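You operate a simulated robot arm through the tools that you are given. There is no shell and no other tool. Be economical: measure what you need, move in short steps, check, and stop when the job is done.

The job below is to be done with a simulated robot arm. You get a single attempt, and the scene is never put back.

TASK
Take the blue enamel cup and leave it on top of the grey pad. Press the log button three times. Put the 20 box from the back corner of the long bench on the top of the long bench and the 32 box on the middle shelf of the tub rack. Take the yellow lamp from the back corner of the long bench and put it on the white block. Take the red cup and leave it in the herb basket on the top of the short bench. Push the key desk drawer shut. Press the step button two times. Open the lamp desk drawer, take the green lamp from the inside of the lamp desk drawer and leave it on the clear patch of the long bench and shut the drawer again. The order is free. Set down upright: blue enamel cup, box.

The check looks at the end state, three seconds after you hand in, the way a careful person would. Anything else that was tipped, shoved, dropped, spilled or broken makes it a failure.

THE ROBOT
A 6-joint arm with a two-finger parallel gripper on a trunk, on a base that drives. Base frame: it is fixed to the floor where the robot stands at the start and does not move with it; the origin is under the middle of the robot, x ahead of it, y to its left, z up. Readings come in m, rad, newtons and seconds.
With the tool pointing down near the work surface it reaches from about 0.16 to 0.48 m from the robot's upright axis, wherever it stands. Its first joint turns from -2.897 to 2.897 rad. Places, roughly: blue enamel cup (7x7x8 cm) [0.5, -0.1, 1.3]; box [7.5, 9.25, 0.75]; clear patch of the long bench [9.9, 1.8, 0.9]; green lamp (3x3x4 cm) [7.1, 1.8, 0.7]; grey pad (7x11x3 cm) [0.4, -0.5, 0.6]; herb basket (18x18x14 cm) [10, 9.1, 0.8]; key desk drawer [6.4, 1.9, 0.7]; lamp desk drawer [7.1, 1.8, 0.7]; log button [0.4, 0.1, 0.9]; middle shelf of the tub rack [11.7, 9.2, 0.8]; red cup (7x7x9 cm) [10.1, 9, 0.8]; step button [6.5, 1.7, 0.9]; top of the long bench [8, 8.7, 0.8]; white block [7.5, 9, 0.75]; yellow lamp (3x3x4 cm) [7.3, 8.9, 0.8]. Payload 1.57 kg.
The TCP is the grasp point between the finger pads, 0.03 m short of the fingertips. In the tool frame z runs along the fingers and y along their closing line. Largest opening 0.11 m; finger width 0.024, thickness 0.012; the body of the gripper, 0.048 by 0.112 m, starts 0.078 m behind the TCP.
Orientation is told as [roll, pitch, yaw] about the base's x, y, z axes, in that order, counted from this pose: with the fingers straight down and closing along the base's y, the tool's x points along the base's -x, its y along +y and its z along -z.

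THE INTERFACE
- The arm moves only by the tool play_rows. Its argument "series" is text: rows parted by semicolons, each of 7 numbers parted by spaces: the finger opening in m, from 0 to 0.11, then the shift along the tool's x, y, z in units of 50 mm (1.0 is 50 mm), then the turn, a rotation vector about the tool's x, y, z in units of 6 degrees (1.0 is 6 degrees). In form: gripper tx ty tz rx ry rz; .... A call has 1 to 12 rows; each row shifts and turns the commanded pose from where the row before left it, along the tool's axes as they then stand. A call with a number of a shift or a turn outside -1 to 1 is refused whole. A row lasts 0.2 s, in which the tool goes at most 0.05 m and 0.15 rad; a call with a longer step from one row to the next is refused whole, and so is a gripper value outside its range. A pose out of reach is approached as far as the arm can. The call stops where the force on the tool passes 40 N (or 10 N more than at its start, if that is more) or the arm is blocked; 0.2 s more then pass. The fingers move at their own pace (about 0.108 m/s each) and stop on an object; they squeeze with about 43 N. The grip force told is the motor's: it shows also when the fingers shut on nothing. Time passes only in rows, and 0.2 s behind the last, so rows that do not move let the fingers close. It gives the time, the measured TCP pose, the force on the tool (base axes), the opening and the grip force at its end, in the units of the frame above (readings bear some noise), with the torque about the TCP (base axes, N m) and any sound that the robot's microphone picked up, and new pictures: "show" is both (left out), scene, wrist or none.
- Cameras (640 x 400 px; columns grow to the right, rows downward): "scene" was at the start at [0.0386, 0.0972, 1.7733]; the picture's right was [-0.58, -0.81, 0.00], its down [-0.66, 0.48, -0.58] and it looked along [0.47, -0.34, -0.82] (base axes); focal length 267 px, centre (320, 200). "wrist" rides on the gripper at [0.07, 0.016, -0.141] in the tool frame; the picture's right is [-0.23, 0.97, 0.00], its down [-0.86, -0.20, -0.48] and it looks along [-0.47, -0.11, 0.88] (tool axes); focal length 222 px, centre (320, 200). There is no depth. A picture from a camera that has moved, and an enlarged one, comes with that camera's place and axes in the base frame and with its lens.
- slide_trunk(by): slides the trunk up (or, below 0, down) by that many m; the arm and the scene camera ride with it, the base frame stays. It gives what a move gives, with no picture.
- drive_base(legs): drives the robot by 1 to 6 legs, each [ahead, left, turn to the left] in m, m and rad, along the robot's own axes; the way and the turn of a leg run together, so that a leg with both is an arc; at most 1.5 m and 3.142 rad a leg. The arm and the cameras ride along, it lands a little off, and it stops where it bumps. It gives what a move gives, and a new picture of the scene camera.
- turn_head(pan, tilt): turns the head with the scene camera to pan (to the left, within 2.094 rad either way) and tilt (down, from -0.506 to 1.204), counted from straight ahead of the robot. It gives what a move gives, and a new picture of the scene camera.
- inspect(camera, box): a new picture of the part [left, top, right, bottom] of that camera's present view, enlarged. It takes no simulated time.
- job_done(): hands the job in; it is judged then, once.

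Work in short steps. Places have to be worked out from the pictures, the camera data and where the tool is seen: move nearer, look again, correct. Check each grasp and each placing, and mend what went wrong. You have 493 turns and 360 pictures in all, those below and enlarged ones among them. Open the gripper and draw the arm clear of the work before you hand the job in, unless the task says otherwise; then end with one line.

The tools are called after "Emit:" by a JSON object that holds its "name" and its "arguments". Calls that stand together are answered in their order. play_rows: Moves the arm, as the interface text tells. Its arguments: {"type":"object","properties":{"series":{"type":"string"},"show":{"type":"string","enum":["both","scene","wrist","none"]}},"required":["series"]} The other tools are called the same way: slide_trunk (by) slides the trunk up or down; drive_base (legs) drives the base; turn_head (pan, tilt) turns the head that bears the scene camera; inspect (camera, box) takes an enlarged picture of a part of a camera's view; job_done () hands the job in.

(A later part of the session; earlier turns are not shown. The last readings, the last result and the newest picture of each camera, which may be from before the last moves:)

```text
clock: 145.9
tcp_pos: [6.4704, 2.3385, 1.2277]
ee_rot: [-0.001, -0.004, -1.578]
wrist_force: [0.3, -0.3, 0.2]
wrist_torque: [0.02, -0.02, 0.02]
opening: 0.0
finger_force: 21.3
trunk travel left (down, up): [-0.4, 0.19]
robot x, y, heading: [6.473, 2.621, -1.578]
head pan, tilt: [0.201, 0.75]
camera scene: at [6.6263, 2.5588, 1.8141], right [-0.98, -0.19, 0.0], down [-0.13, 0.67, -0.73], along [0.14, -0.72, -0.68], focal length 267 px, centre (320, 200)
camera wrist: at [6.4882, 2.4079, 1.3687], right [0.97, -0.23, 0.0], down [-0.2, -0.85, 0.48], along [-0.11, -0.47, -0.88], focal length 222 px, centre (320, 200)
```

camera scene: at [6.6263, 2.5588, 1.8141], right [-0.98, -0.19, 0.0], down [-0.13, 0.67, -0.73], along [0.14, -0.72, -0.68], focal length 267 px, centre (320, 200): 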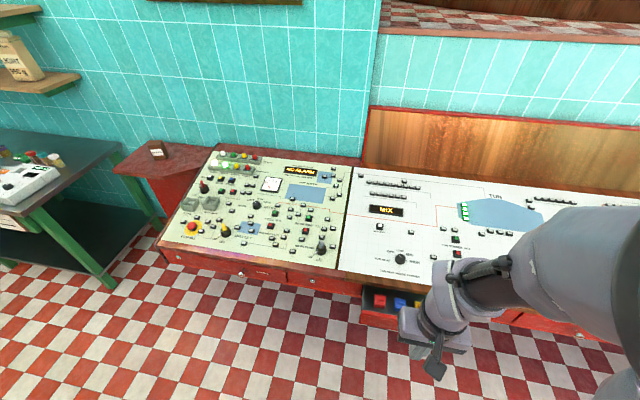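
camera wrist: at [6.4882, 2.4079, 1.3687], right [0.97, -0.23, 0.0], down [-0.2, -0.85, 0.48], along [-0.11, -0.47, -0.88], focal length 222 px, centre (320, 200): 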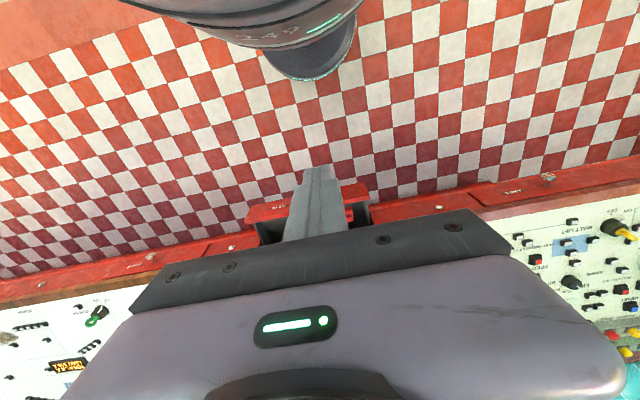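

Zoom on the panel around the MIX display and the drawer labels.

Emit:
{"name": "inspect", "arguments": {"camera": "scene", "box": [335, 165, 495, 265]}}

Emit:
{"name": "inspect", "arguments": {"camera": "scene", "box": [240, 240, 432, 360]}}

Emit:
{"name": "inspect", "arguments": {"camera": "scene", "box": [160, 140, 352, 260]}}

```text
4.00 times, centred on (415, 215) of scene
camera zoom: at [6.6263, 2.5588, 1.8141], right [-0.98, -0.19, 0.0], down [-0.13, 0.67, -0.73], along [0.14, -0.72, -0.68], focal length 1067 px, centre (-60, 140)
```

zoom: 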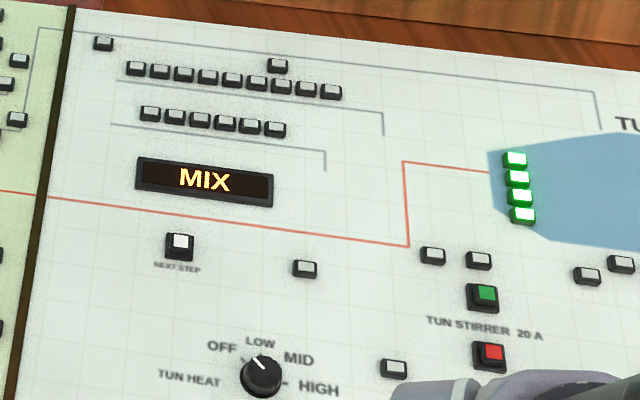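

```text
3.33 times, centred on (336, 300) of scene
camera zoom: at [6.6263, 2.5588, 1.8141], right [-0.98, -0.19, 0.0], down [-0.13, 0.67, -0.73], along [0.14, -0.72, -0.68], focal length 890 px, centre (267, -133)
```

zoom: 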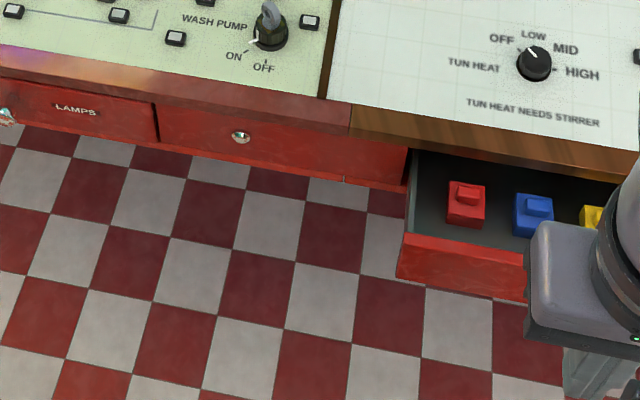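

```text
3.33 times, centred on (256, 200) of scene
camera zoom: at [6.6263, 2.5588, 1.8141], right [-0.98, -0.19, 0.0], down [-0.13, 0.67, -0.73], along [0.14, -0.72, -0.68], focal length 890 px, centre (533, 200)
```

zoom: 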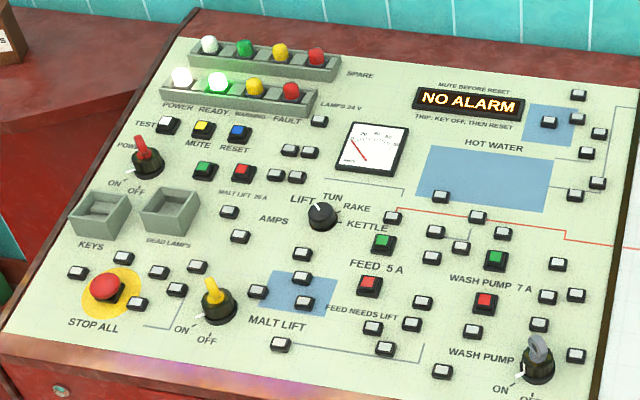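

NEXT STEP button at ≈[6.515,1.70,0.9]; LAMPS drawer knob ≈[7.11,1.96,0.72]. First the key drawer: lower trunk, back a bit, tilt the tool to 60° for pushing.

Emit:
{"name": "drive_base", "arguments": {"legs": [[-0.15, 0.06, 0]]}}

Emit:
{"name": "slide_trunk", "arguments": {"by": -0.4}}

Emit:
{"name": "play_rows", "arguments": {"series": "0 -0.4 0 0.2 0 -1 0;0 -0.4 0 0.25 0 -1 0;0 -0.35 0 0.3 0 -1 0;0 -0.3 0 0.33 0 -1 0;0 -0.27 0 0.36 0 -1 0;0 -0.24 0 0.38 0 -1 0;0 -0.2 0 0.4 0 -1 0;0 -0.13 0 0.42 0 -1 0;0 -0.1 0 0.44 0 -1 0;0 -0.03 0 0.45 0 -1 0;0 0 0 0 0 0 0", "show": "both"}}

```text
clock: 147.3
tcp_pos: [6.531, 2.4865, 1.2294]
ee_rot: [-0.002, -0.004, -1.58]
wrist_force: [-0.1, -0.1, 0.3]
wrist_torque: [-0.02, -0.01, 0.02]
opening: 0.0003
finger_force: 20.7
trunk travel left (down, up): [-0.4, 0.19]
robot x, y, heading: [6.5323, 2.7649, -1.578]
head pan, tilt: [0.201, 0.75]
camera scene: at [6.6871, 2.707, 1.8141], right [-0.98, -0.19, 0.0], down [-0.13, 0.67, -0.73], along [0.14, -0.72, -0.68], focal length 267 px, centre (320, 200)
```

scene: 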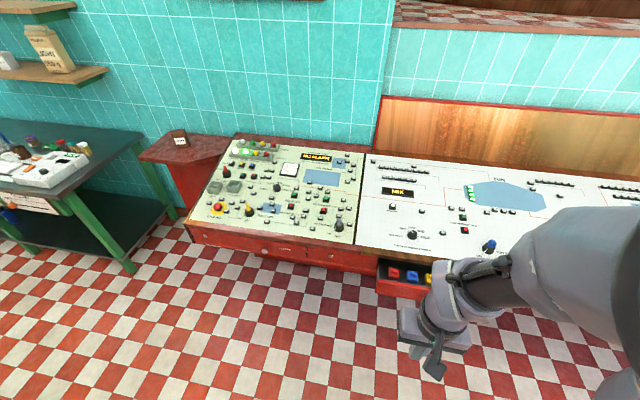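

```text
clock: 151.1
tcp_pos: [6.5302, 2.4853, 0.8279]
ee_rot: [0.0, -0.003, -1.58]
wrist_force: [-0.1, 0.8, -0.3]
wrist_torque: [-0.03, -0.01, -0.03]
opening: 0.0003
finger_force: 21.2
trunk travel left (down, up): [0.0, 0.59]
robot x, y, heading: [6.53, 2.7709, -1.58]
head pan, tilt: [0.201, 0.75]
```

```text
clock: 153.5
tcp_pos: [6.5281, 2.2578, 0.7218]
ee_rot: [-0.003, -1.053, -1.579]
wrist_force: [-0.2, -0.6, 0.2]
wrist_torque: [0.02, 0.0, -0.01]
opening: 0.0
finger_force: 21.2
out of reach, approached as far as the arm can: row 1, 2, 3, 4, 5
trunk travel left (down, up): [0.0, 0.59]
robot x, y, heading: [6.5299, 2.7658, -1.576]
head pan, tilt: [0.201, 0.75]
camera scene: at [6.6866, 2.7055, 1.4141], right [-0.98, -0.19, 0.0], down [-0.13, 0.67, -0.73], along [0.14, -0.72, -0.68], focal length 267 px, centre (320, 200)
camera wrist: at [6.5474, 2.4152, 0.7318], right [0.97, -0.12, 0.2], down [-0.2, -0.01, 0.98], along [-0.12, -0.99, -0.03], focal length 222 px, centre (320, 200)
```

scene: 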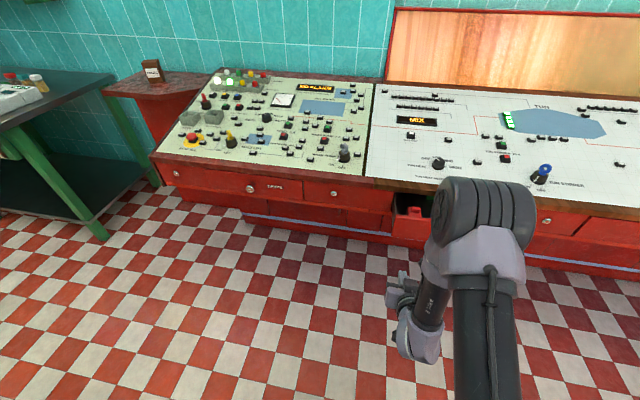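
wrist: 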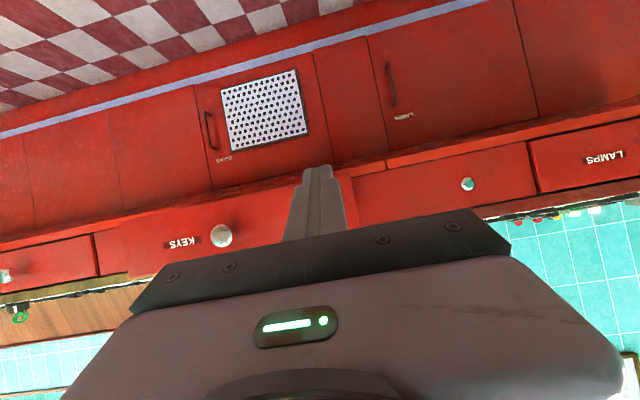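

KEYS knob at about x=6.325,z=0.747; drawer spans x 6.13–6.54. I'll push just beside the knob at x≈6.375: shift right and forward, raising TCP a little.

Emit:
{"name": "drive_base", "arguments": {"legs": [[0.1, -0.153, 0.005]]}}

Emit:
{"name": "play_rows", "arguments": {"series": "0 -0.57 0 -0.32 0 0 0;0 0 0 0 0 0 0", "show": "wrist"}}

```text
clock: 155.1
tcp_pos: [6.3788, 2.1582, 0.7225]
ee_rot: [-0.001, -1.051, -1.573]
wrist_force: [0.2, 0.2, -0.4]
wrist_torque: [0.0, 0.0, 0.01]
opening: 0.0004
finger_force: 20.7
trunk travel left (down, up): [0.0, 0.59]
robot x, y, heading: [6.3785, 2.6711, -1.576]
head pan, tilt: [0.201, 0.75]
camera scene: at [6.5337, 2.6062, 1.4141], right [-0.98, -0.2, 0.0], down [-0.13, 0.67, -0.73], along [0.14, -0.72, -0.68], focal length 267 px, centre (320, 200)
```

scene: 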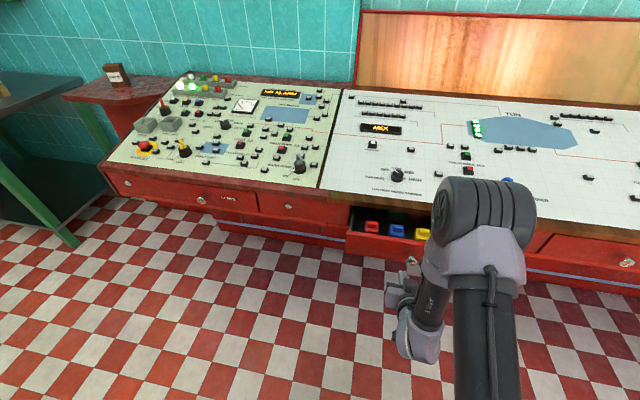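

```text
clock: 155.7
tcp_pos: [6.3786, 2.1587, 0.757]
ee_rot: [-0.003, -1.051, -1.571]
wrist_force: [0.1, 0.1, -0.7]
wrist_torque: [-0.04, -0.01, 0.0]
opening: 0.0
finger_force: 21.4
trunk travel left (down, up): [0.0, 0.59]
robot x, y, heading: [6.3793, 2.6696, -1.577]
head pan, tilt: [0.201, 0.75]
camera wrist: at [6.3964, 2.3148, 0.766], right [0.97, -0.12, 0.2], down [-0.2, -0.01, 0.98], along [-0.11, -0.99, -0.03], focal length 222 px, centre (320, 200)
```

wrist: 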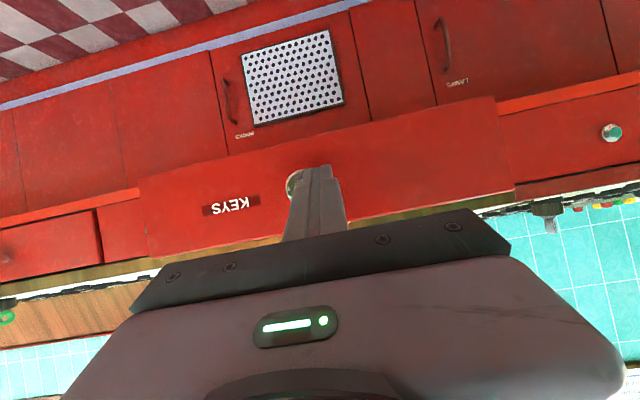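

Fingertip is aimed beside the knob near the drawer's centre. Push forward.

Emit:
{"name": "play_rows", "arguments": {"series": "0 -0.3 0 0.52 0 0 0;0 -0.3 0 0.52 0 0 0;0 -0.3 0 0.52 0 0 0;0 -0.3 0 0.52 0 0 0;0 -0.2 0 0.35 0 0 0;0 0 0 0 0 0 0", "show": "wrist"}}

```text
clock: 156.8
tcp_pos: [6.3779, 2.028, 0.7556]
ee_rot: [0.0, -1.047, -1.574]
wrist_force: [0.1, 11.9, 8.4]
wrist_torque: [-0.19, 0.06, -0.11]
opening: 0.0
finger_force: 21.7
trunk travel left (down, up): [0.0, 0.59]
robot x, y, heading: [6.3761, 2.6682, -1.573]
head pan, tilt: [0.201, 0.75]
stopped in row 5: the force on the tool passed its limit at 53 N (the readings are from after the stop); the commanded pose is now the measured one
camera wrist: at [6.3953, 2.1842, 0.7653], right [0.97, -0.12, 0.2], down [-0.2, -0.01, 0.98], along [-0.11, -0.99, -0.03], focal length 222 px, centre (320, 200)
```

wrist: 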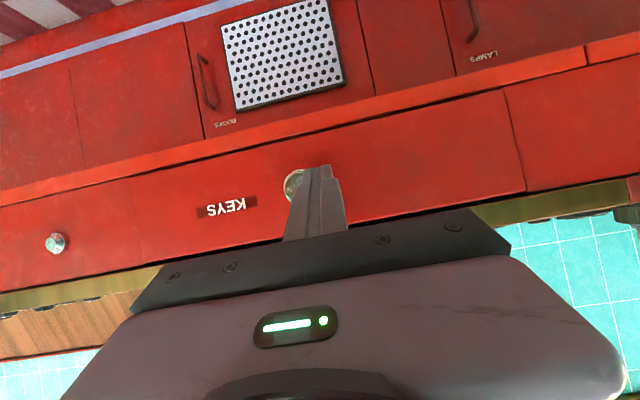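

It appears flush with its neighbours and resisted firmly. Back off and look at the result.

Emit:
{"name": "play_rows", "arguments": {"series": "0 0.5 0 -0.86 0 0 0;0 0.5 0 -0.86 0 0 0;0 0 0 0 0 0 0", "show": "wrist"}}

Emit:
{"name": "inspect", "arguments": {"camera": "scene", "box": [260, 160, 500, 310]}}

```text
clock: 157.6
tcp_pos: [6.3767, 2.125, 0.7577]
ee_rot: [0.0, -1.045, -1.573]
wrist_force: [0.6, -0.4, 0.3]
wrist_torque: [-0.04, -0.01, -0.02]
opening: 0.0
finger_force: 21.0
trunk travel left (down, up): [0.0, 0.59]
robot x, y, heading: [6.3764, 2.6714, -1.575]
head pan, tilt: [0.201, 0.75]
camera wrist: at [6.394, 2.2818, 0.7666], right [0.97, -0.12, 0.2], down [-0.2, -0.01, 0.98], along [-0.11, -0.99, -0.04], focal length 222 px, centre (320, 200)
```

wrist: 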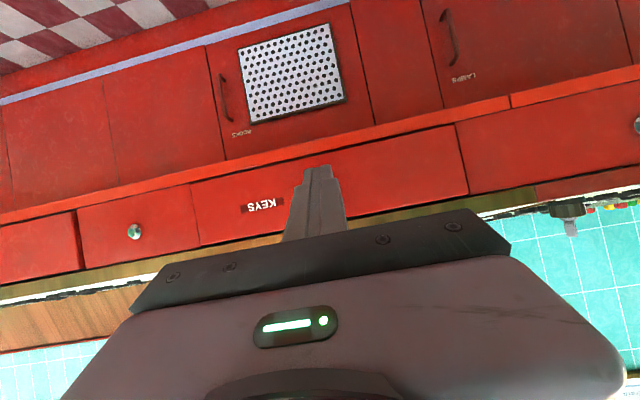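

```text
2.67 times, centred on (380, 235) of scene
camera zoom: at [6.5337, 2.6063, 1.4141], right [-0.98, -0.2, 0.0], down [-0.13, 0.67, -0.73], along [0.14, -0.72, -0.68], focal length 712 px, centre (160, 107)
```

zoom: 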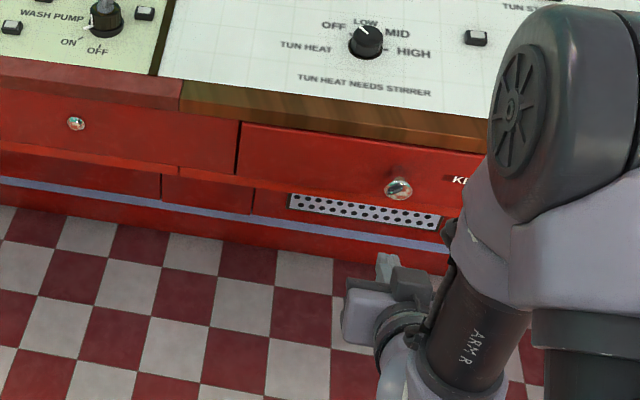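

Looks flush; I push once more slowly to confirm it's against its stop.

Emit:
{"name": "play_rows", "arguments": {"series": "0 -0.5 0 0.86 0 0 0;0 -0.35 0 0.62 0 0 0;0 -0.1 0 0.17 0 0 0;0 -0.1 0 0.17 0 0 0;0 -0.1 0 0.17 0 0 0;0 0 0 0 0 0 0", "show": "none"}}

```text
clock: 158.7
tcp_pos: [6.3778, 2.0281, 0.7508]
ee_rot: [0.001, -1.036, -1.577]
wrist_force: [0.5, 26.3, 11.2]
wrist_torque: [-0.2, 0.02, -0.03]
opening: 0.0
finger_force: 21.1
trunk travel left (down, up): [0.0, 0.59]
robot x, y, heading: [6.3787, 2.6697, -1.573]
head pan, tilt: [0.201, 0.75]
stopped in row 5: the force on the tool passed its limit at 53 N (the readings are from after the stop); the commanded pose is now the measured one
```

Same stop position: drawer is shut. Retract and measure the NEXT STEP button precisely from here.

Emit:
{"name": "play_rows", "arguments": {"series": "0 0.5 0 -0.86 0 0 0;0 0.5 0 -0.86 0 0 0;0 0.5 0 -0.86 0 0 0;0 0 0 0 0 0 0", "show": "none"}}

Emit:
{"name": "inspect", "arguments": {"camera": "scene", "box": [330, 90, 430, 152]}}

```text
clock: 159.7
tcp_pos: [6.3761, 2.1753, 0.7512]
ee_rot: [0.001, -1.034, -1.575]
wrist_force: [0.0, 0.7, 0.3]
wrist_torque: [0.05, 0.0, -0.02]
opening: 0.0
finger_force: 21.4
trunk travel left (down, up): [0.0, 0.59]
robot x, y, heading: [6.3757, 2.6674, -1.578]
head pan, tilt: [0.201, 0.75]
```

```text
6.40 times, centred on (380, 121) of scene
camera zoom: at [6.5337, 2.6069, 1.4141], right [-0.98, -0.2, 0.0], down [-0.13, 0.67, -0.73], along [0.14, -0.72, -0.68], focal length 1708 px, centre (-64, 706)
```

zoom: 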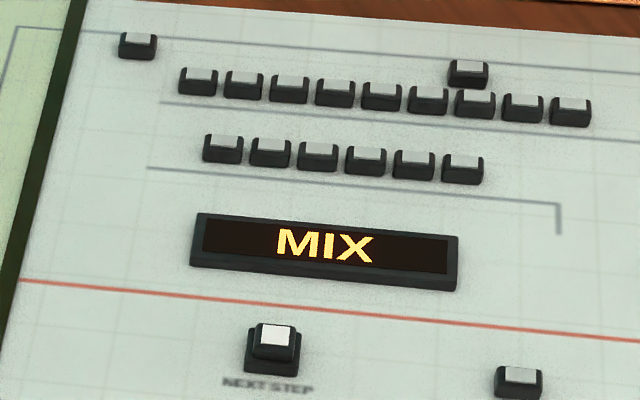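

Button at [6.51,1.69,0.886]. I raise the arm, set 45° tilt and r≈0.6, then drive up to the console.

Emit:
{"name": "play_rows", "arguments": {"series": "0 -0.85 0 -0.51 0 0 0;0 -0.85 0 -0.51 0 0 0;0 -0.85 0 -0.51 0 0 0;0 -0.85 0 -0.51 0 0 0;0 -0.85 0 -0.51 0 0 0;0 0 0 0 0 1 0;0 0 0 0 0 1 0;0 0 0 0 0 0.4 0;0 -0.7 0 0.7 0 0 0;0 -0.7 0 0.7 0 0 0;0 0 0 0 0 0 0", "show": "none"}}

Emit:
{"name": "drive_base", "arguments": {"legs": [[0.2, 0.134, 0.005]]}}

```text
clock: 162.1
tcp_pos: [6.376, 2.0721, 1.0005]
ee_rot: [0.001, -0.783, -1.576]
wrist_force: [0.7, -0.9, -0.1]
wrist_torque: [0.01, -0.01, 0.0]
opening: 0.0
finger_force: 21.1
out of reach, approached as far as the arm can: row 2
trunk travel left (down, up): [0.0, 0.59]
robot x, y, heading: [6.3775, 2.6707, -1.577]
head pan, tilt: [0.201, 0.75]
```

```text
clock: 163.8
tcp_pos: [6.5105, 1.8719, 1.0004]
ee_rot: [-0.002, -0.783, -1.572]
wrist_force: [0.4, 0.1, -0.4]
wrist_torque: [-0.04, 0.03, -0.01]
opening: 0.0
finger_force: 21.1
trunk travel left (down, up): [0.0, 0.59]
robot x, y, heading: [6.5182, 2.4672, -1.57]
head pan, tilt: [0.201, 0.75]
camera scene: at [6.668, 2.4067, 1.4141], right [-0.98, -0.2, 0.0], down [-0.14, 0.67, -0.73], along [0.14, -0.72, -0.68], focal length 267 px, centre (320, 200)
```

scene: 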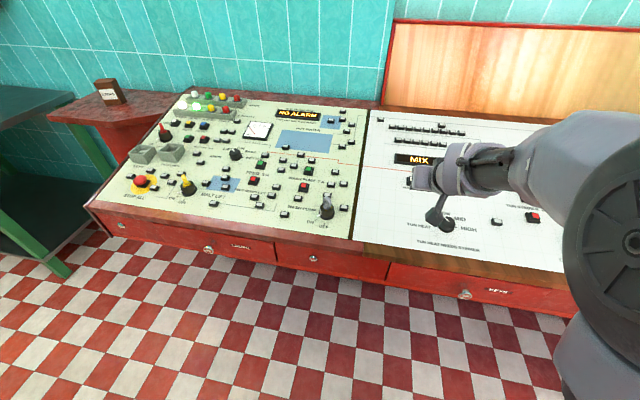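

Zoom on the KEYS drawer to double-check its closure, and advance 0.16.

Emit:
{"name": "inspect", "arguments": {"camera": "scene", "box": [340, 220, 580, 320]}}

Emit:
{"name": "drive_base", "arguments": {"legs": [[0.16, 0, 0]]}}

Emit:
{"name": "inspect", "arguments": {"camera": "wrist", "box": [160, 40, 480, 240]}}

```text
2.67 times, centred on (460, 270) of scene
camera zoom: at [6.668, 2.4067, 1.4141], right [-0.98, -0.2, 0.0], down [-0.14, 0.67, -0.73], along [0.14, -0.72, -0.68], focal length 712 px, centre (-53, 13)
```

zoom: 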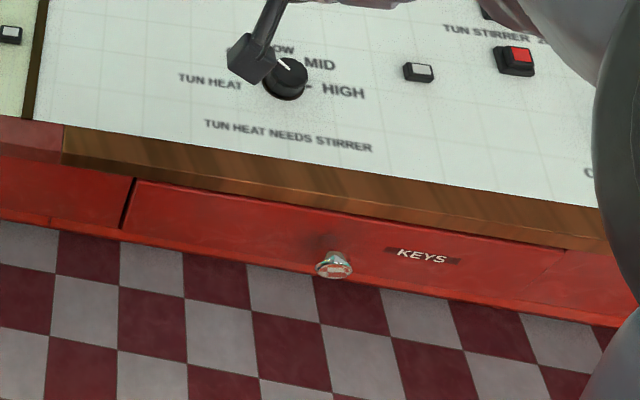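

```text
clock: 165.2
tcp_pos: [6.5123, 1.7138, 1.0009]
ee_rot: [0.0, -0.783, -1.57]
wrist_force: [-0.3, -0.8, 0.1]
wrist_torque: [-0.03, 0.03, 0.02]
opening: 0.0002
finger_force: 21.2
trunk travel left (down, up): [0.0, 0.59]
robot x, y, heading: [6.5137, 2.31, -1.568]
head pan, tilt: [0.201, 0.75]
camera scene: at [6.668, 2.2488, 1.4141], right [-0.98, -0.2, 0.0], down [-0.14, 0.67, -0.73], along [0.15, -0.72, -0.68], focal length 267 px, centre (320, 200)
```

scene: 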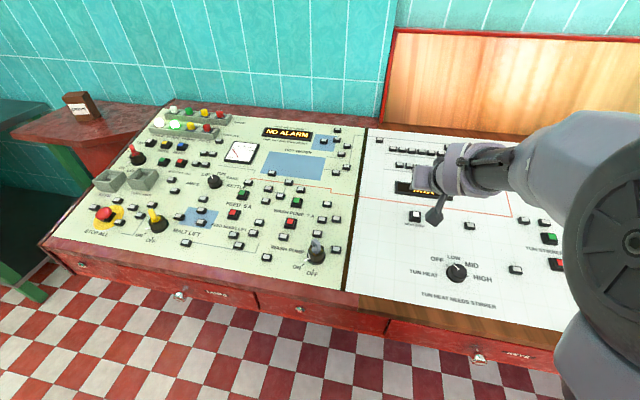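

```text
2.00 times, centred on (320, 140) of wrist
camera zoom: at [6.5294, 1.8624, 1.0508], right [0.97, -0.16, 0.16], down [-0.2, -0.27, 0.94], along [-0.11, -0.95, -0.29], focal length 444 px, centre (320, 320)
```

zoom: 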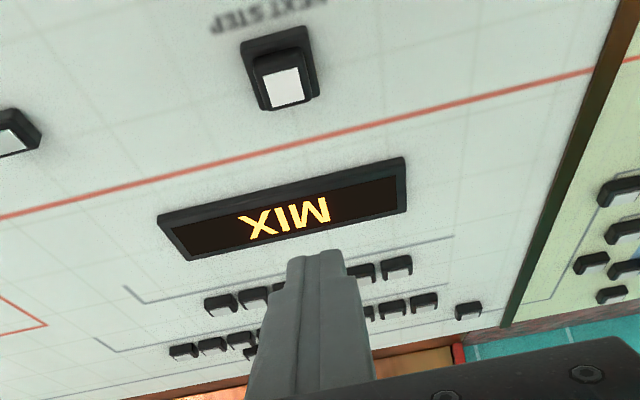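

Everything lines up: button [6.512,1.695,0.883]. Descend 0.075.

Emit:
{"name": "play_rows", "arguments": {"series": "0 0.488 0 0.572 0 0 0;0 0.488 0 0.572 0 0 0;0 0 0 0 0 0 0", "show": "wrist"}}

```text
clock: 166.0
tcp_pos: [6.5142, 1.7092, 0.9253]
ee_rot: [0.001, -0.784, -1.571]
wrist_force: [0.8, -0.4, 0.0]
wrist_torque: [-0.02, -0.02, 0.02]
opening: 0.0001
finger_force: 21.3
trunk travel left (down, up): [0.0, 0.59]
robot x, y, heading: [6.5104, 2.3133, -1.577]
head pan, tilt: [0.201, 0.75]
camera wrist: at [6.5306, 1.8574, 0.976], right [0.97, -0.16, 0.16], down [-0.2, -0.27, 0.94], along [-0.11, -0.95, -0.29], focal length 222 px, centre (320, 200)
```

wrist: 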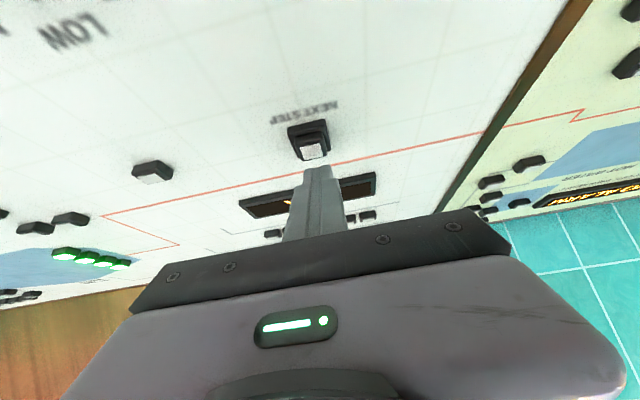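

Tip is directly above. Press slowly until click.

Emit:
{"name": "play_rows", "arguments": {"series": "0 0.12 -0.03 0.12 0 0 0;0 0.04 0 0.04 0 0 0;0 0.04 0 0.04 0 0 0;0 0 0 0 0 0 0", "show": "none"}}

```text
clock: 167.0
tcp_pos: [6.5107, 1.7071, 0.912]
ee_rot: [0.002, -0.787, -1.571]
wrist_force: [-0.1, -0.2, 1.9]
wrist_torque: [-0.01, 0.01, -0.02]
opening: 0.0
finger_force: 21.8
trunk travel left (down, up): [0.0, 0.59]
robot x, y, heading: [6.5115, 2.3102, -1.571]
head pan, tilt: [0.201, 0.75]
heard: click
```

First click. Lift and press again the same way.

Emit:
{"name": "play_rows", "arguments": {"series": "0 -0.2 0 -0.2 0 0 0;0 0 0 0 0 0 0", "show": "wrist"}}

Emit:
{"name": "inspect", "arguments": {"camera": "wrist", "box": [220, 110, 420, 235]}}

```text
clock: 167.6
tcp_pos: [6.5115, 1.7076, 0.9272]
ee_rot: [0.0, -0.786, -1.571]
wrist_force: [0.5, 0.3, -0.4]
wrist_torque: [0.02, -0.03, 0.01]
opening: 0.0001
finger_force: 21.9
trunk travel left (down, up): [0.0, 0.59]
robot x, y, heading: [6.5109, 2.3109, -1.568]
head pan, tilt: [0.201, 0.75]
camera wrist: at [6.5273, 1.8571, 0.9768], right [0.97, -0.16, 0.16], down [-0.2, -0.27, 0.94], along [-0.11, -0.95, -0.29], focal length 222 px, centre (320, 200)
```

wrist: 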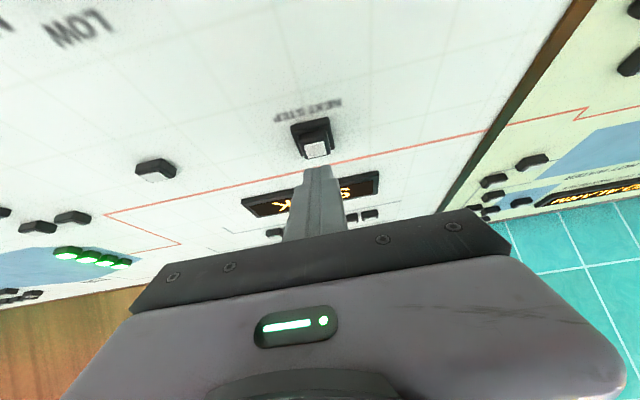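

```text
3.20 times, centred on (320, 172) of wrist
camera zoom: at [6.5273, 1.8571, 0.9768], right [0.97, -0.16, 0.16], down [-0.2, -0.27, 0.94], along [-0.11, -0.95, -0.29], focal length 711 px, centre (320, 288)
```

zoom: 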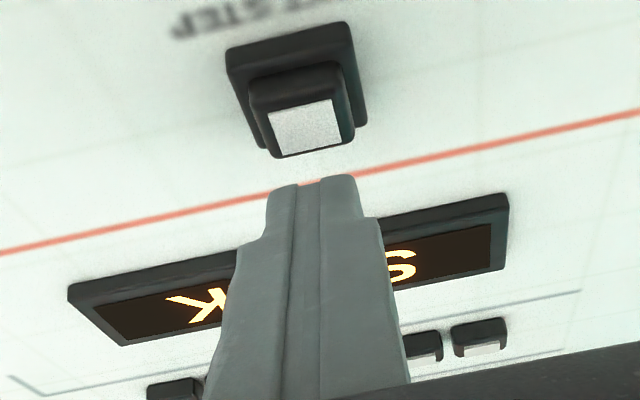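

Display changed from MIX to "S…K" (SOAK). One more press.

Emit:
{"name": "play_rows", "arguments": {"series": "0 0.12 0 0.12 0 0 0;0 0.045 0 0.045 0 0 0;0 0.045 0 0.045 0 0 0;0 0 0 0 0 0 0", "show": "none"}}

Emit:
{"name": "play_rows", "arguments": {"series": "0 -0.7 0 -0.7 0 0 0;0 -0.7 0 -0.7 0 0 0;0 0 0 0 0 0 0", "show": "wrist"}}

```text
clock: 168.6
tcp_pos: [6.5118, 1.7087, 0.9103]
ee_rot: [0.0, -0.785, -1.571]
wrist_force: [-0.3, -1.2, 5.1]
wrist_torque: [-0.11, 0.03, 0.0]
opening: 0.0001
finger_force: 21.3
trunk travel left (down, up): [0.0, 0.59]
robot x, y, heading: [6.5145, 2.3121, -1.568]
head pan, tilt: [0.201, 0.75]
heard: click
```

```text
clock: 169.4
tcp_pos: [6.5097, 1.7047, 1.0093]
ee_rot: [0.0, -0.785, -1.571]
wrist_force: [-0.2, 0.0, 0.8]
wrist_torque: [0.0, 0.01, 0.02]
opening: 0.0001
finger_force: 21.6
trunk travel left (down, up): [0.0, 0.59]
robot x, y, heading: [6.5096, 2.31, -1.568]
head pan, tilt: [0.201, 0.75]
camera wrist: at [6.5265, 1.8546, 1.0599], right [0.97, -0.16, 0.16], down [-0.2, -0.27, 0.94], along [-0.11, -0.95, -0.29], focal length 222 px, centre (320, 200)
```

wrist: 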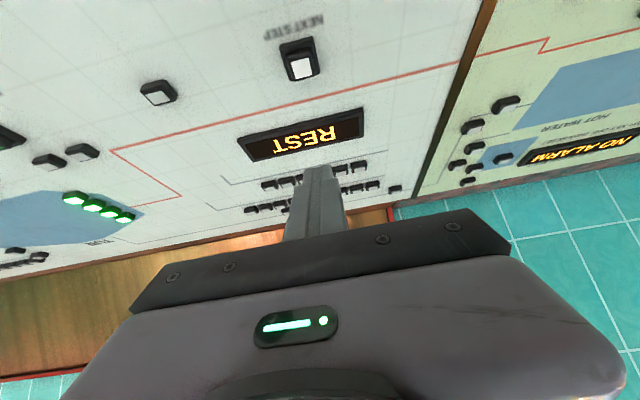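

Display shows REST: two presses done. Back off, shift to the LAMPS drawer (x≈7.1).

Emit:
{"name": "drive_base", "arguments": {"legs": [[-0.4, 0, 0], [0, 0.6, -0.003]]}}

Emit:
{"name": "play_rows", "arguments": {"series": "0.07 0.7 0 0.7 0 0 0;0.07 0.7 0 0.7 0 0 0;0.07 0.7 0 0.7 0 0 0;0.07 0.7 0 0.7 0 0 0;0.07 0.7 0 0.7 0 0 0;0.07 0 0 0 0 -1 0;0.07 0 0 0 0 -1 0;0.07 0 0 0 0 -1 0;0.07 0 0 0 0 -1 0;0.07 0 0 0 0 0 0", "show": "wrist"}}

```text
clock: 174.9
tcp_pos: [7.1029, 2.1076, 1.009]
ee_rot: [-0.002, -0.785, -1.571]
wrist_force: [0.1, 0.1, -0.4]
wrist_torque: [0.02, 0.02, -0.03]
opening: 0.0001
finger_force: 20.8
trunk travel left (down, up): [0.0, 0.59]
robot x, y, heading: [7.1073, 2.7112, -1.57]
head pan, tilt: [0.201, 0.75]
camera scene: at [7.263, 2.6507, 1.4141], right [-0.98, -0.2, 0.0], down [-0.14, 0.67, -0.73], along [0.15, -0.72, -0.68], focal length 267 px, centre (320, 200)
```

scene: 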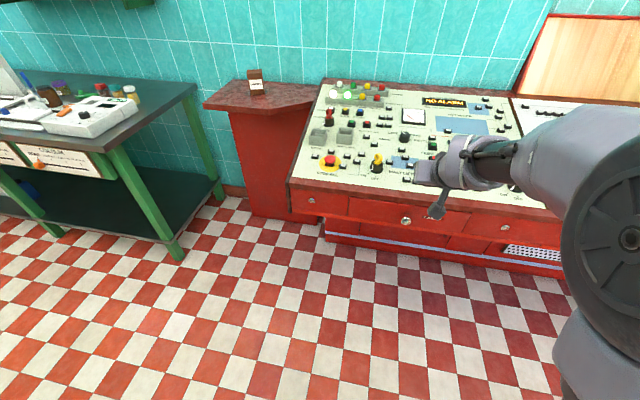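

```text
clock: 177.1
tcp_pos: [7.1043, 2.1083, 0.7615]
ee_rot: [0.0, -1.204, -1.573]
wrist_force: [-0.2, -0.5, 0.2]
wrist_torque: [0.0, 0.0, -0.02]
opening: 0.07
finger_force: 0.0
trunk travel left (down, up): [0.0, 0.59]
robot x, y, heading: [7.1095, 2.7133, -1.575]
head pan, tilt: [0.201, 0.75]
camera wrist: at [7.1214, 2.2646, 0.747], right [0.97, -0.08, 0.21], down [-0.2, 0.14, 0.97], along [-0.11, -0.99, 0.12], focal length 222 px, centre (320, 200)
```

wrist: 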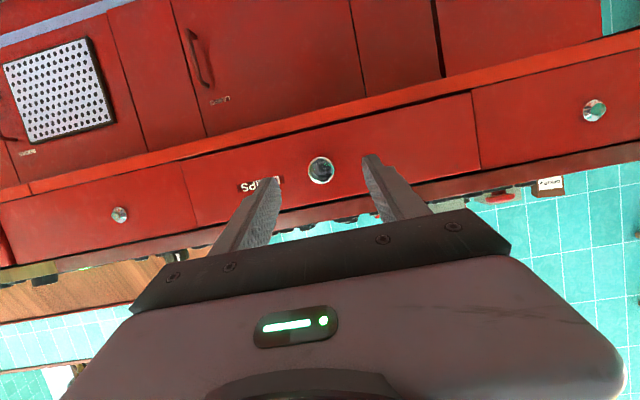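

Knob at ≈[7.103, ~2.03, 0.745], right between the fingers. Move in 6 cm.

Emit:
{"name": "play_rows", "arguments": {"series": "0.07 -0.12 0 0.6 0 0 0;0.07 -0.12 0 0.6 0 0 0;0.07 0 0 0 0 0 0", "show": "wrist"}}

Emit:
{"name": "inspect", "arguments": {"camera": "wrist", "box": [220, 90, 420, 215]}}

```text
clock: 177.9
tcp_pos: [7.1048, 2.046, 0.7513]
ee_rot: [0.001, -1.203, -1.573]
wrist_force: [0.3, 0.2, -0.5]
wrist_torque: [0.02, 0.01, -0.01]
opening: 0.0698
finger_force: 0.1
trunk travel left (down, up): [0.0, 0.59]
robot x, y, heading: [7.1084, 2.712, -1.571]
head pan, tilt: [0.201, 0.75]
camera wrist: at [7.1221, 2.2036, 0.7373], right [0.97, -0.08, 0.21], down [-0.2, 0.14, 0.97], along [-0.11, -0.99, 0.12], focal length 222 px, centre (320, 200)
```

wrist: 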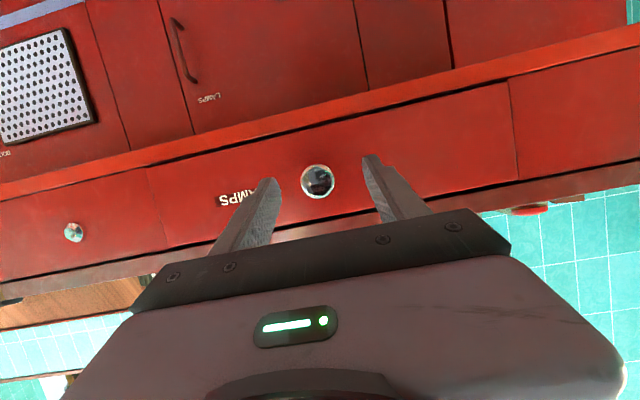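

```text
3.20 times, centred on (320, 152) of wrist
camera zoom: at [7.1221, 2.2036, 0.7373], right [0.97, -0.08, 0.21], down [-0.2, 0.14, 0.97], along [-0.11, -0.99, 0.12], focal length 711 px, centre (320, 352)
```

zoom: 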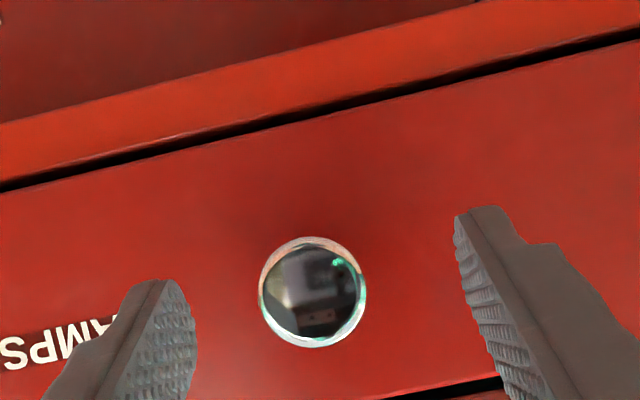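

Aligned; advance 1.5 cm more and close on the knob.

Emit:
{"name": "play_rows", "arguments": {"series": "0.07 -0.107 -0.03 0.28 0 0 0;0.07 0 0 0 0 0 0;0 0 0 0 0 0 0;0 0 0 0 0 0 0;0 0 0 0 0 0 0", "show": "wrist"}}

```text
clock: 179.1
tcp_pos: [7.1013, 2.031, 0.7525]
ee_rot: [0.004, -1.201, -1.573]
wrist_force: [0.7, 0.7, 1.4]
wrist_torque: [-0.03, 0.02, 0.0]
opening: 0.0
finger_force: 21.7
trunk travel left (down, up): [0.0, 0.59]
robot x, y, heading: [7.104, 2.711, -1.57]
head pan, tilt: [0.201, 0.75]
camera wrist: at [7.1192, 2.1886, 0.7372], right [0.97, -0.08, 0.21], down [-0.2, 0.14, 0.97], along [-0.11, -0.99, 0.12], focal length 222 px, centre (320, 200)
```

wrist: 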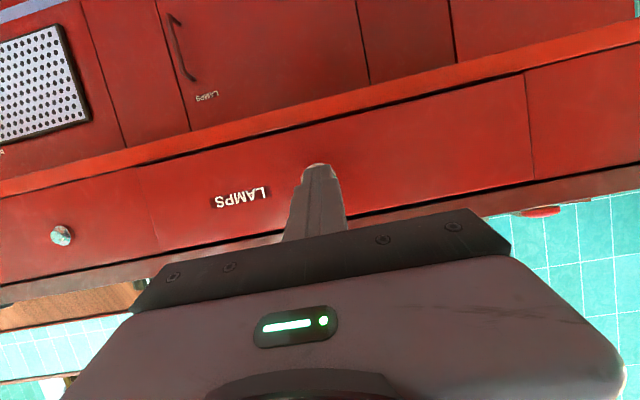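

Missed: knob sits a bit deeper (y≈1.98). Open, advance 3 cm, look.

Emit:
{"name": "play_rows", "arguments": {"series": "0.07 0 0 0 0 0 0;0.07 0 0 0 0 0 0;0.07 0 0 0 0 0 0;0.07 -0.215 0 0.56 0 0 0;0.07 0 0 0 0 0 0", "show": "wrist"}}

```text
clock: 180.3
tcp_pos: [7.1017, 2.002, 0.7516]
ee_rot: [0.002, -1.203, -1.573]
wrist_force: [0.7, -0.6, 0.2]
wrist_torque: [0.01, 0.0, -0.01]
opening: 0.0699
finger_force: 0.0
trunk travel left (down, up): [0.0, 0.59]
robot x, y, heading: [7.1048, 2.7107, -1.567]
head pan, tilt: [0.201, 0.75]
camera wrist: at [7.1189, 2.1583, 0.7363], right [0.97, -0.08, 0.21], down [-0.2, 0.14, 0.97], along [-0.11, -0.99, 0.12], focal length 222 px, centre (320, 200)
```

wrist: 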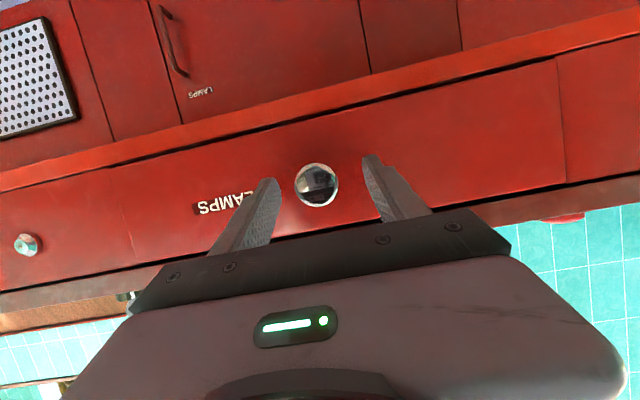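

Knob now sits between the pads. Close.

Emit:
{"name": "play_rows", "arguments": {"series": "0 0 0 0 0 0 0;0 0 0 0 0 0 0;0 0 0 0 0 0 0;0 0 0 0 0 0 0", "show": "wrist"}}

```text
clock: 181.3
tcp_pos: [7.0989, 2.0023, 0.7523]
ee_rot: [0.007, -1.204, -1.583]
wrist_force: [-17.5, -2.1, 1.3]
wrist_torque: [-0.02, 0.19, -0.45]
opening: 0.0335
finger_force: 41.3
trunk travel left (down, up): [0.0, 0.59]
robot x, y, heading: [7.1018, 2.711, -1.573]
head pan, tilt: [0.201, 0.75]
camera wrist: at [7.1171, 2.1585, 0.7364], right [0.97, -0.09, 0.21], down [-0.2, 0.14, 0.97], along [-0.11, -0.99, 0.12], focal length 222 px, centre (320, 200)
```

wrist: 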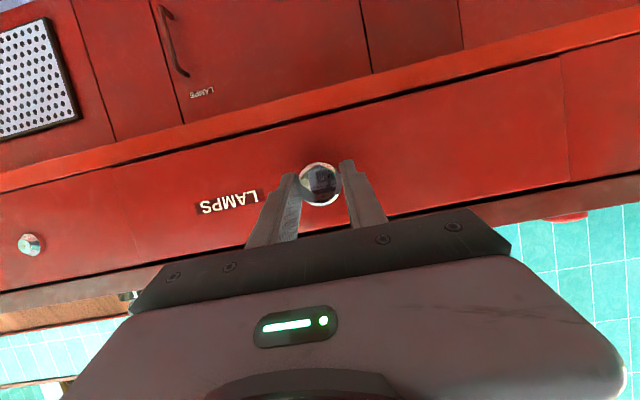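

Knob gripped (0.0335). Pull back with the arm, 16 cm.

Emit:
{"name": "play_rows", "arguments": {"series": "0 0.143 0 -0.37 0 0 0;0 0.215 0 -0.56 0 0 0;0 0.286 0 -0.75 0 0 0;0 0.286 0 -0.75 0 0 0;0 0.143 0 -0.37 0 0 0;0 0 0 0 0 0 0", "show": "both"}}

```text
clock: 182.7
tcp_pos: [7.0992, 2.1536, 0.7501]
ee_rot: [0.01, -1.2, -1.582]
wrist_force: [-28.1, 0.8, -5.4]
wrist_torque: [0.48, 0.2, -0.6]
opening: 0.0337
finger_force: 41.2
trunk travel left (down, up): [0.0, 0.59]
robot x, y, heading: [7.108, 2.7151, -1.565]
head pan, tilt: [0.201, 0.75]
camera scene: at [7.2602, 2.6504, 1.4143], right [-0.98, -0.2, 0.0], down [-0.13, 0.67, -0.73], along [0.15, -0.72, -0.68], focal length 267 px, centre (320, 200)
camera wrist: at [7.117, 2.3094, 0.7369], right [0.97, -0.09, 0.21], down [-0.2, 0.14, 0.97], along [-0.11, -0.99, 0.12], focal length 222 px, centre (320, 200)
```

scene: 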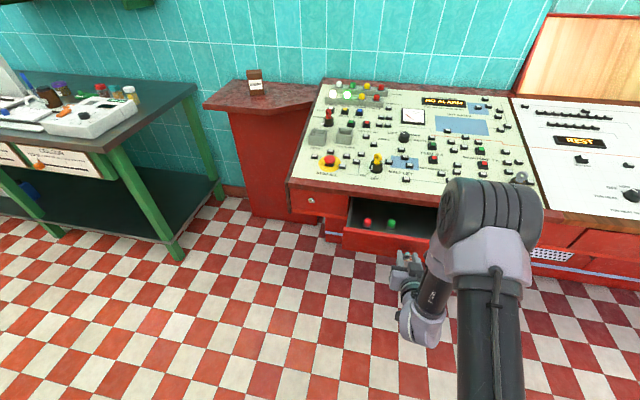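
wrist: 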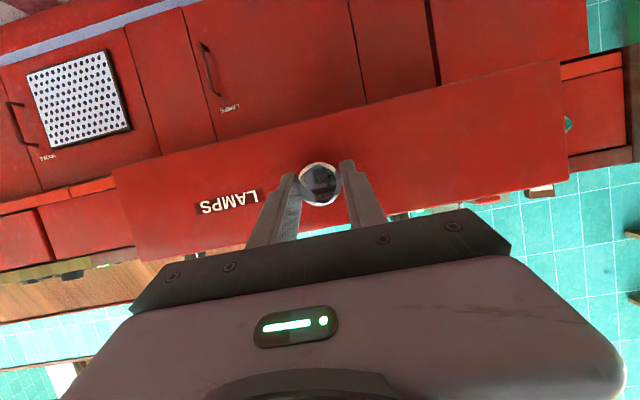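

Drawer is 15 cm open, lamps visible but near the console lip. Pull 5 cm more.

Emit:
{"name": "play_rows", "arguments": {"series": "0 0.143 0 -0.37 0 0 0;0 0.143 0 -0.37 0 0 0;0 0.1 0 -0.26 0 0 0;0 0 0 0 0 0 0", "show": "scene"}}

```text
clock: 183.7
tcp_pos: [7.1003, 2.2067, 0.7502]
ee_rot: [0.008, -1.2, -1.583]
wrist_force: [-32.8, 0.0, -9.0]
wrist_torque: [0.51, 0.02, -0.57]
opening: 0.0332
finger_force: 41.4
trunk travel left (down, up): [0.0, 0.59]
robot x, y, heading: [7.1076, 2.7108, -1.574]
head pan, tilt: [0.201, 0.75]
camera scene: at [7.2597, 2.65, 1.4144], right [-0.98, -0.2, 0.0], down [-0.13, 0.67, -0.73], along [0.15, -0.72, -0.68], focal length 267 px, centre (320, 200)
```

scene: 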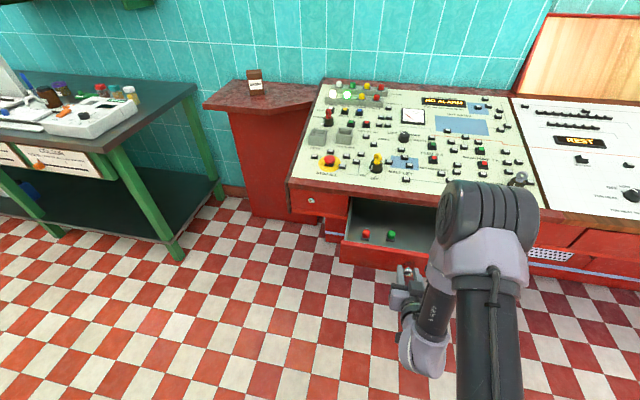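

Lamp now at ≈[7.145,2.04], 3 cm clear of the lip (y≈2.01). Release the knob and retract.

Emit:
{"name": "play_rows", "arguments": {"series": "0.07 0 0 0 0 0 0;0.07 0 0 0 0 0 0;0.07 0 0 0 0 0 0;0.07 0.286 0 -0.75 0 0 0;0.07 0.286 0 -0.75 0 0 0;0.07 0 0 0 0 0 0", "show": "none"}}

Emit:
{"name": "drive_base", "arguments": {"legs": [[-0.2, 0, 0]]}}

Emit:
{"name": "inspect", "arguments": {"camera": "scene", "box": [300, 120, 492, 240]}}

```text
clock: 185.1
tcp_pos: [7.1006, 2.2694, 0.7367]
ee_rot: [0.002, -1.205, -1.572]
wrist_force: [0.0, 0.3, -0.1]
wrist_torque: [0.03, -0.02, 0.02]
opening: 0.0699
finger_force: 0.1
out of reach, approached as far as the arm can: row 5
trunk travel left (down, up): [0.0, 0.59]
robot x, y, heading: [7.1063, 2.7109, -1.573]
head pan, tilt: [0.201, 0.75]
```

```text
clock: 186.7
tcp_pos: [7.101, 2.4678, 0.7382]
ee_rot: [0.0, -1.204, -1.574]
wrist_force: [-0.3, -0.6, -0.1]
wrist_torque: [0.01, 0.01, 0.05]
opening: 0.0701
finger_force: 0.0
trunk travel left (down, up): [0.0, 0.59]
robot x, y, heading: [7.1067, 2.913, -1.574]
head pan, tilt: [0.201, 0.75]
camera scene: at [7.263, 2.849, 1.4141], right [-0.98, -0.2, 0.0], down [-0.14, 0.67, -0.73], along [0.15, -0.72, -0.68], focal length 267 px, centre (320, 200)
```

scene: 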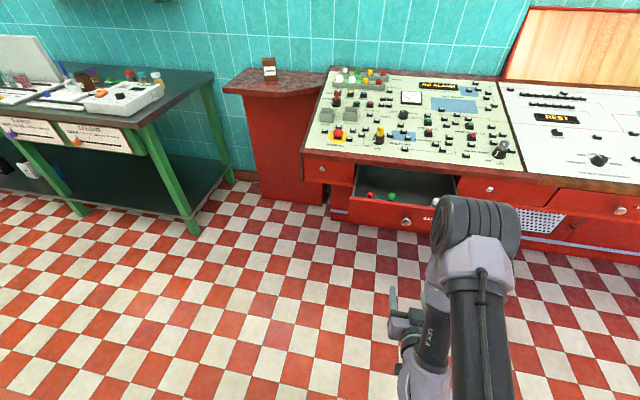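

```text
3.33 times, centred on (396, 180) of scene
camera zoom: at [7.263, 2.849, 1.4141], right [-0.98, -0.2, 0.0], down [-0.14, 0.67, -0.73], along [0.15, -0.72, -0.68], focal length 890 px, centre (67, 267)
```

zoom: 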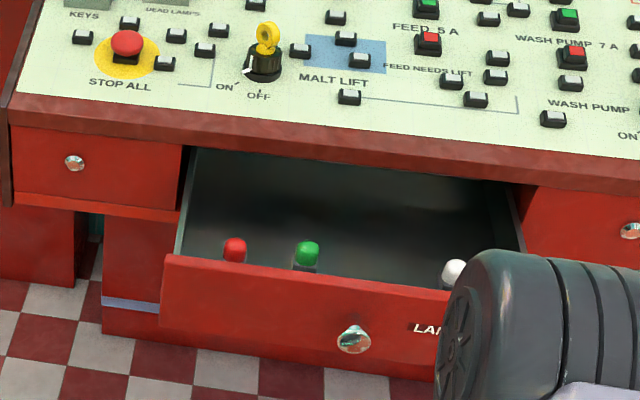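

Green lamp top ≈[7.152,2.07,0.755], between red and white. Raise the arm and set a 25° tilt.

Emit:
{"name": "play_rows", "arguments": {"series": "0.07 -0.93 0 -0.35 0 0 0;0.07 -0.93 0 -0.35 0 0 0;0.07 -0.93 0 -0.35 0 0 0;0.07 -0.93 0 -0.35 0 0 0;0.07 0 0 0 0 1 0;0.07 0 0 0 0 1 0;0.07 0 0 0 0 1 0;0.07 0 0 0 0 1 0;0.07 0 0 0 0 1 0;0.07 0 0 0 0 1 0;0.07 0 0 0 0 1 0;0.07 0 0 0 0 0.3 0", "show": "none"}}

Emit:
{"name": "play_rows", "arguments": {"series": "0.06 0 0 0 0 0 0;0.06 0 0 0 0 0 0", "show": "none"}}

```text
clock: 189.3
tcp_pos: [7.0985, 2.393, 0.9012]
ee_rot: [0.0, -0.436, -1.572]
wrist_force: [-0.2, 1.1, -0.1]
wrist_torque: [0.02, 0.03, -0.02]
opening: 0.07
finger_force: 0.1
out of reach, approached as far as the arm can: row 1, 2, 3, 4
trunk travel left (down, up): [0.0, 0.59]
robot x, y, heading: [7.1089, 2.9127, -1.57]
head pan, tilt: [0.201, 0.75]
```

```text
clock: 189.9
tcp_pos: [7.0981, 2.3921, 0.9005]
ee_rot: [-0.001, -0.438, -1.572]
wrist_force: [0.5, -0.2, -0.6]
wrist_torque: [0.02, 0.03, -0.02]
opening: 0.06
finger_force: 0.2
trunk travel left (down, up): [0.0, 0.59]
robot x, y, heading: [7.1048, 2.91, -1.574]
head pan, tilt: [0.201, 0.75]
```

Drive nearer to see the lamps with the wrist camera.

Emit:
{"name": "drive_base", "arguments": {"legs": [[0.25, 0.054, 0]]}}

Emit:
{"name": "inspect", "arguments": {"camera": "wrist", "box": [160, 40, 480, 240]}}

```text
clock: 191.8
tcp_pos: [7.1521, 2.1424, 0.8993]
ee_rot: [0.0, -0.439, -1.575]
wrist_force: [0.4, -0.3, 0.0]
wrist_torque: [-0.01, 0.01, 0.01]
opening: 0.0599
finger_force: 0.1
trunk travel left (down, up): [0.0, 0.59]
robot x, y, heading: [7.1569, 2.6596, -1.571]
head pan, tilt: [0.201, 0.75]
camera scene: at [7.317, 2.5983, 1.4141], right [-0.98, -0.2, 0.0], down [-0.13, 0.67, -0.73], along [0.14, -0.72, -0.68], focal length 267 px, centre (320, 200)
```

scene: 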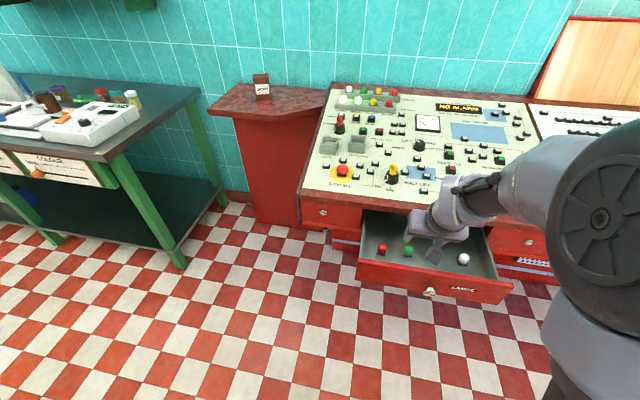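

```text
2.00 times, centred on (320, 140) of wrist
camera zoom: at [7.1686, 2.265, 0.9983], right [0.97, -0.21, 0.1], down [-0.2, -0.57, 0.8], along [-0.11, -0.79, -0.6], focal length 444 px, centre (320, 320)
```

zoom: 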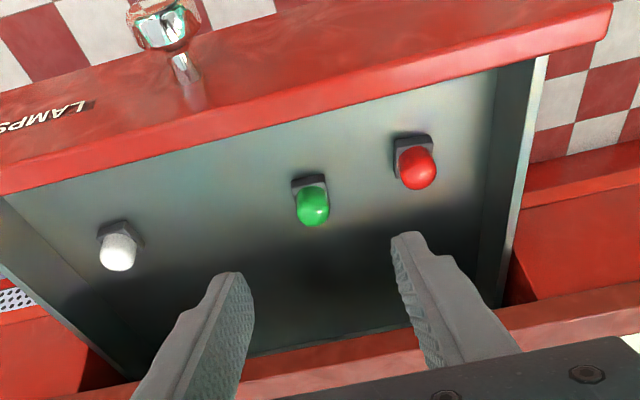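

Rays give the lamp at ≈(7.143,2.042), z 0.685–0.727. I reduce tilt to 12° and move above it.

Emit:
{"name": "play_rows", "arguments": {"series": "0.06 0 0 0 0 1 0;0.06 0 0 0 0 1 0;0.06 0 0 0 0 0.2 0;0.06 -0.92 -0.09 0.2 0 0 0;0.06 -0.92 -0.09 0.2 0 0 0;0.06 0 0 0 0 0 0", "show": "wrist"}}

Emit:
{"name": "inspect", "arguments": {"camera": "wrist", "box": [200, 40, 440, 190]}}

```text
clock: 193.2
tcp_pos: [7.1417, 2.0494, 0.8978]
ee_rot: [0.0, -0.207, -1.574]
wrist_force: [1.0, -0.6, -0.7]
wrist_torque: [-0.01, 0.0, 0.0]
opening: 0.0602
finger_force: 0.2
trunk travel left (down, up): [0.0, 0.59]
robot x, y, heading: [7.1593, 2.6626, -1.57]
head pan, tilt: [0.201, 0.75]
camera wrist: at [7.1583, 2.1458, 1.0213], right [0.97, -0.23, 0.05], down [-0.2, -0.74, 0.64], along [-0.11, -0.64, -0.76], focal length 222 px, centre (320, 200)
```

wrist: 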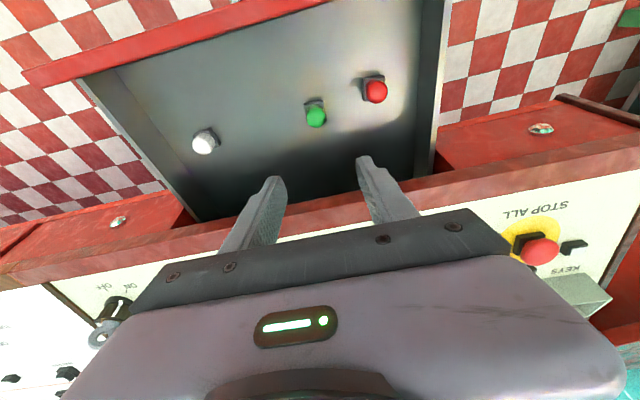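

```text
2.67 times, centred on (320, 115) of wrist
camera zoom: at [7.1583, 2.1458, 1.0213], right [0.97, -0.23, 0.05], down [-0.2, -0.74, 0.64], along [-0.11, -0.64, -0.76], focal length 592 px, centre (320, 427)
```

zoom: 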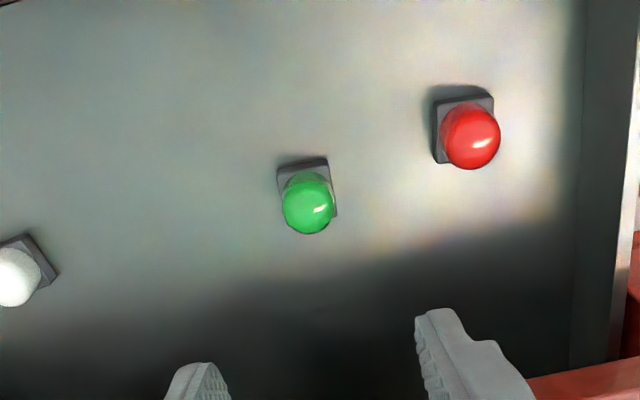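

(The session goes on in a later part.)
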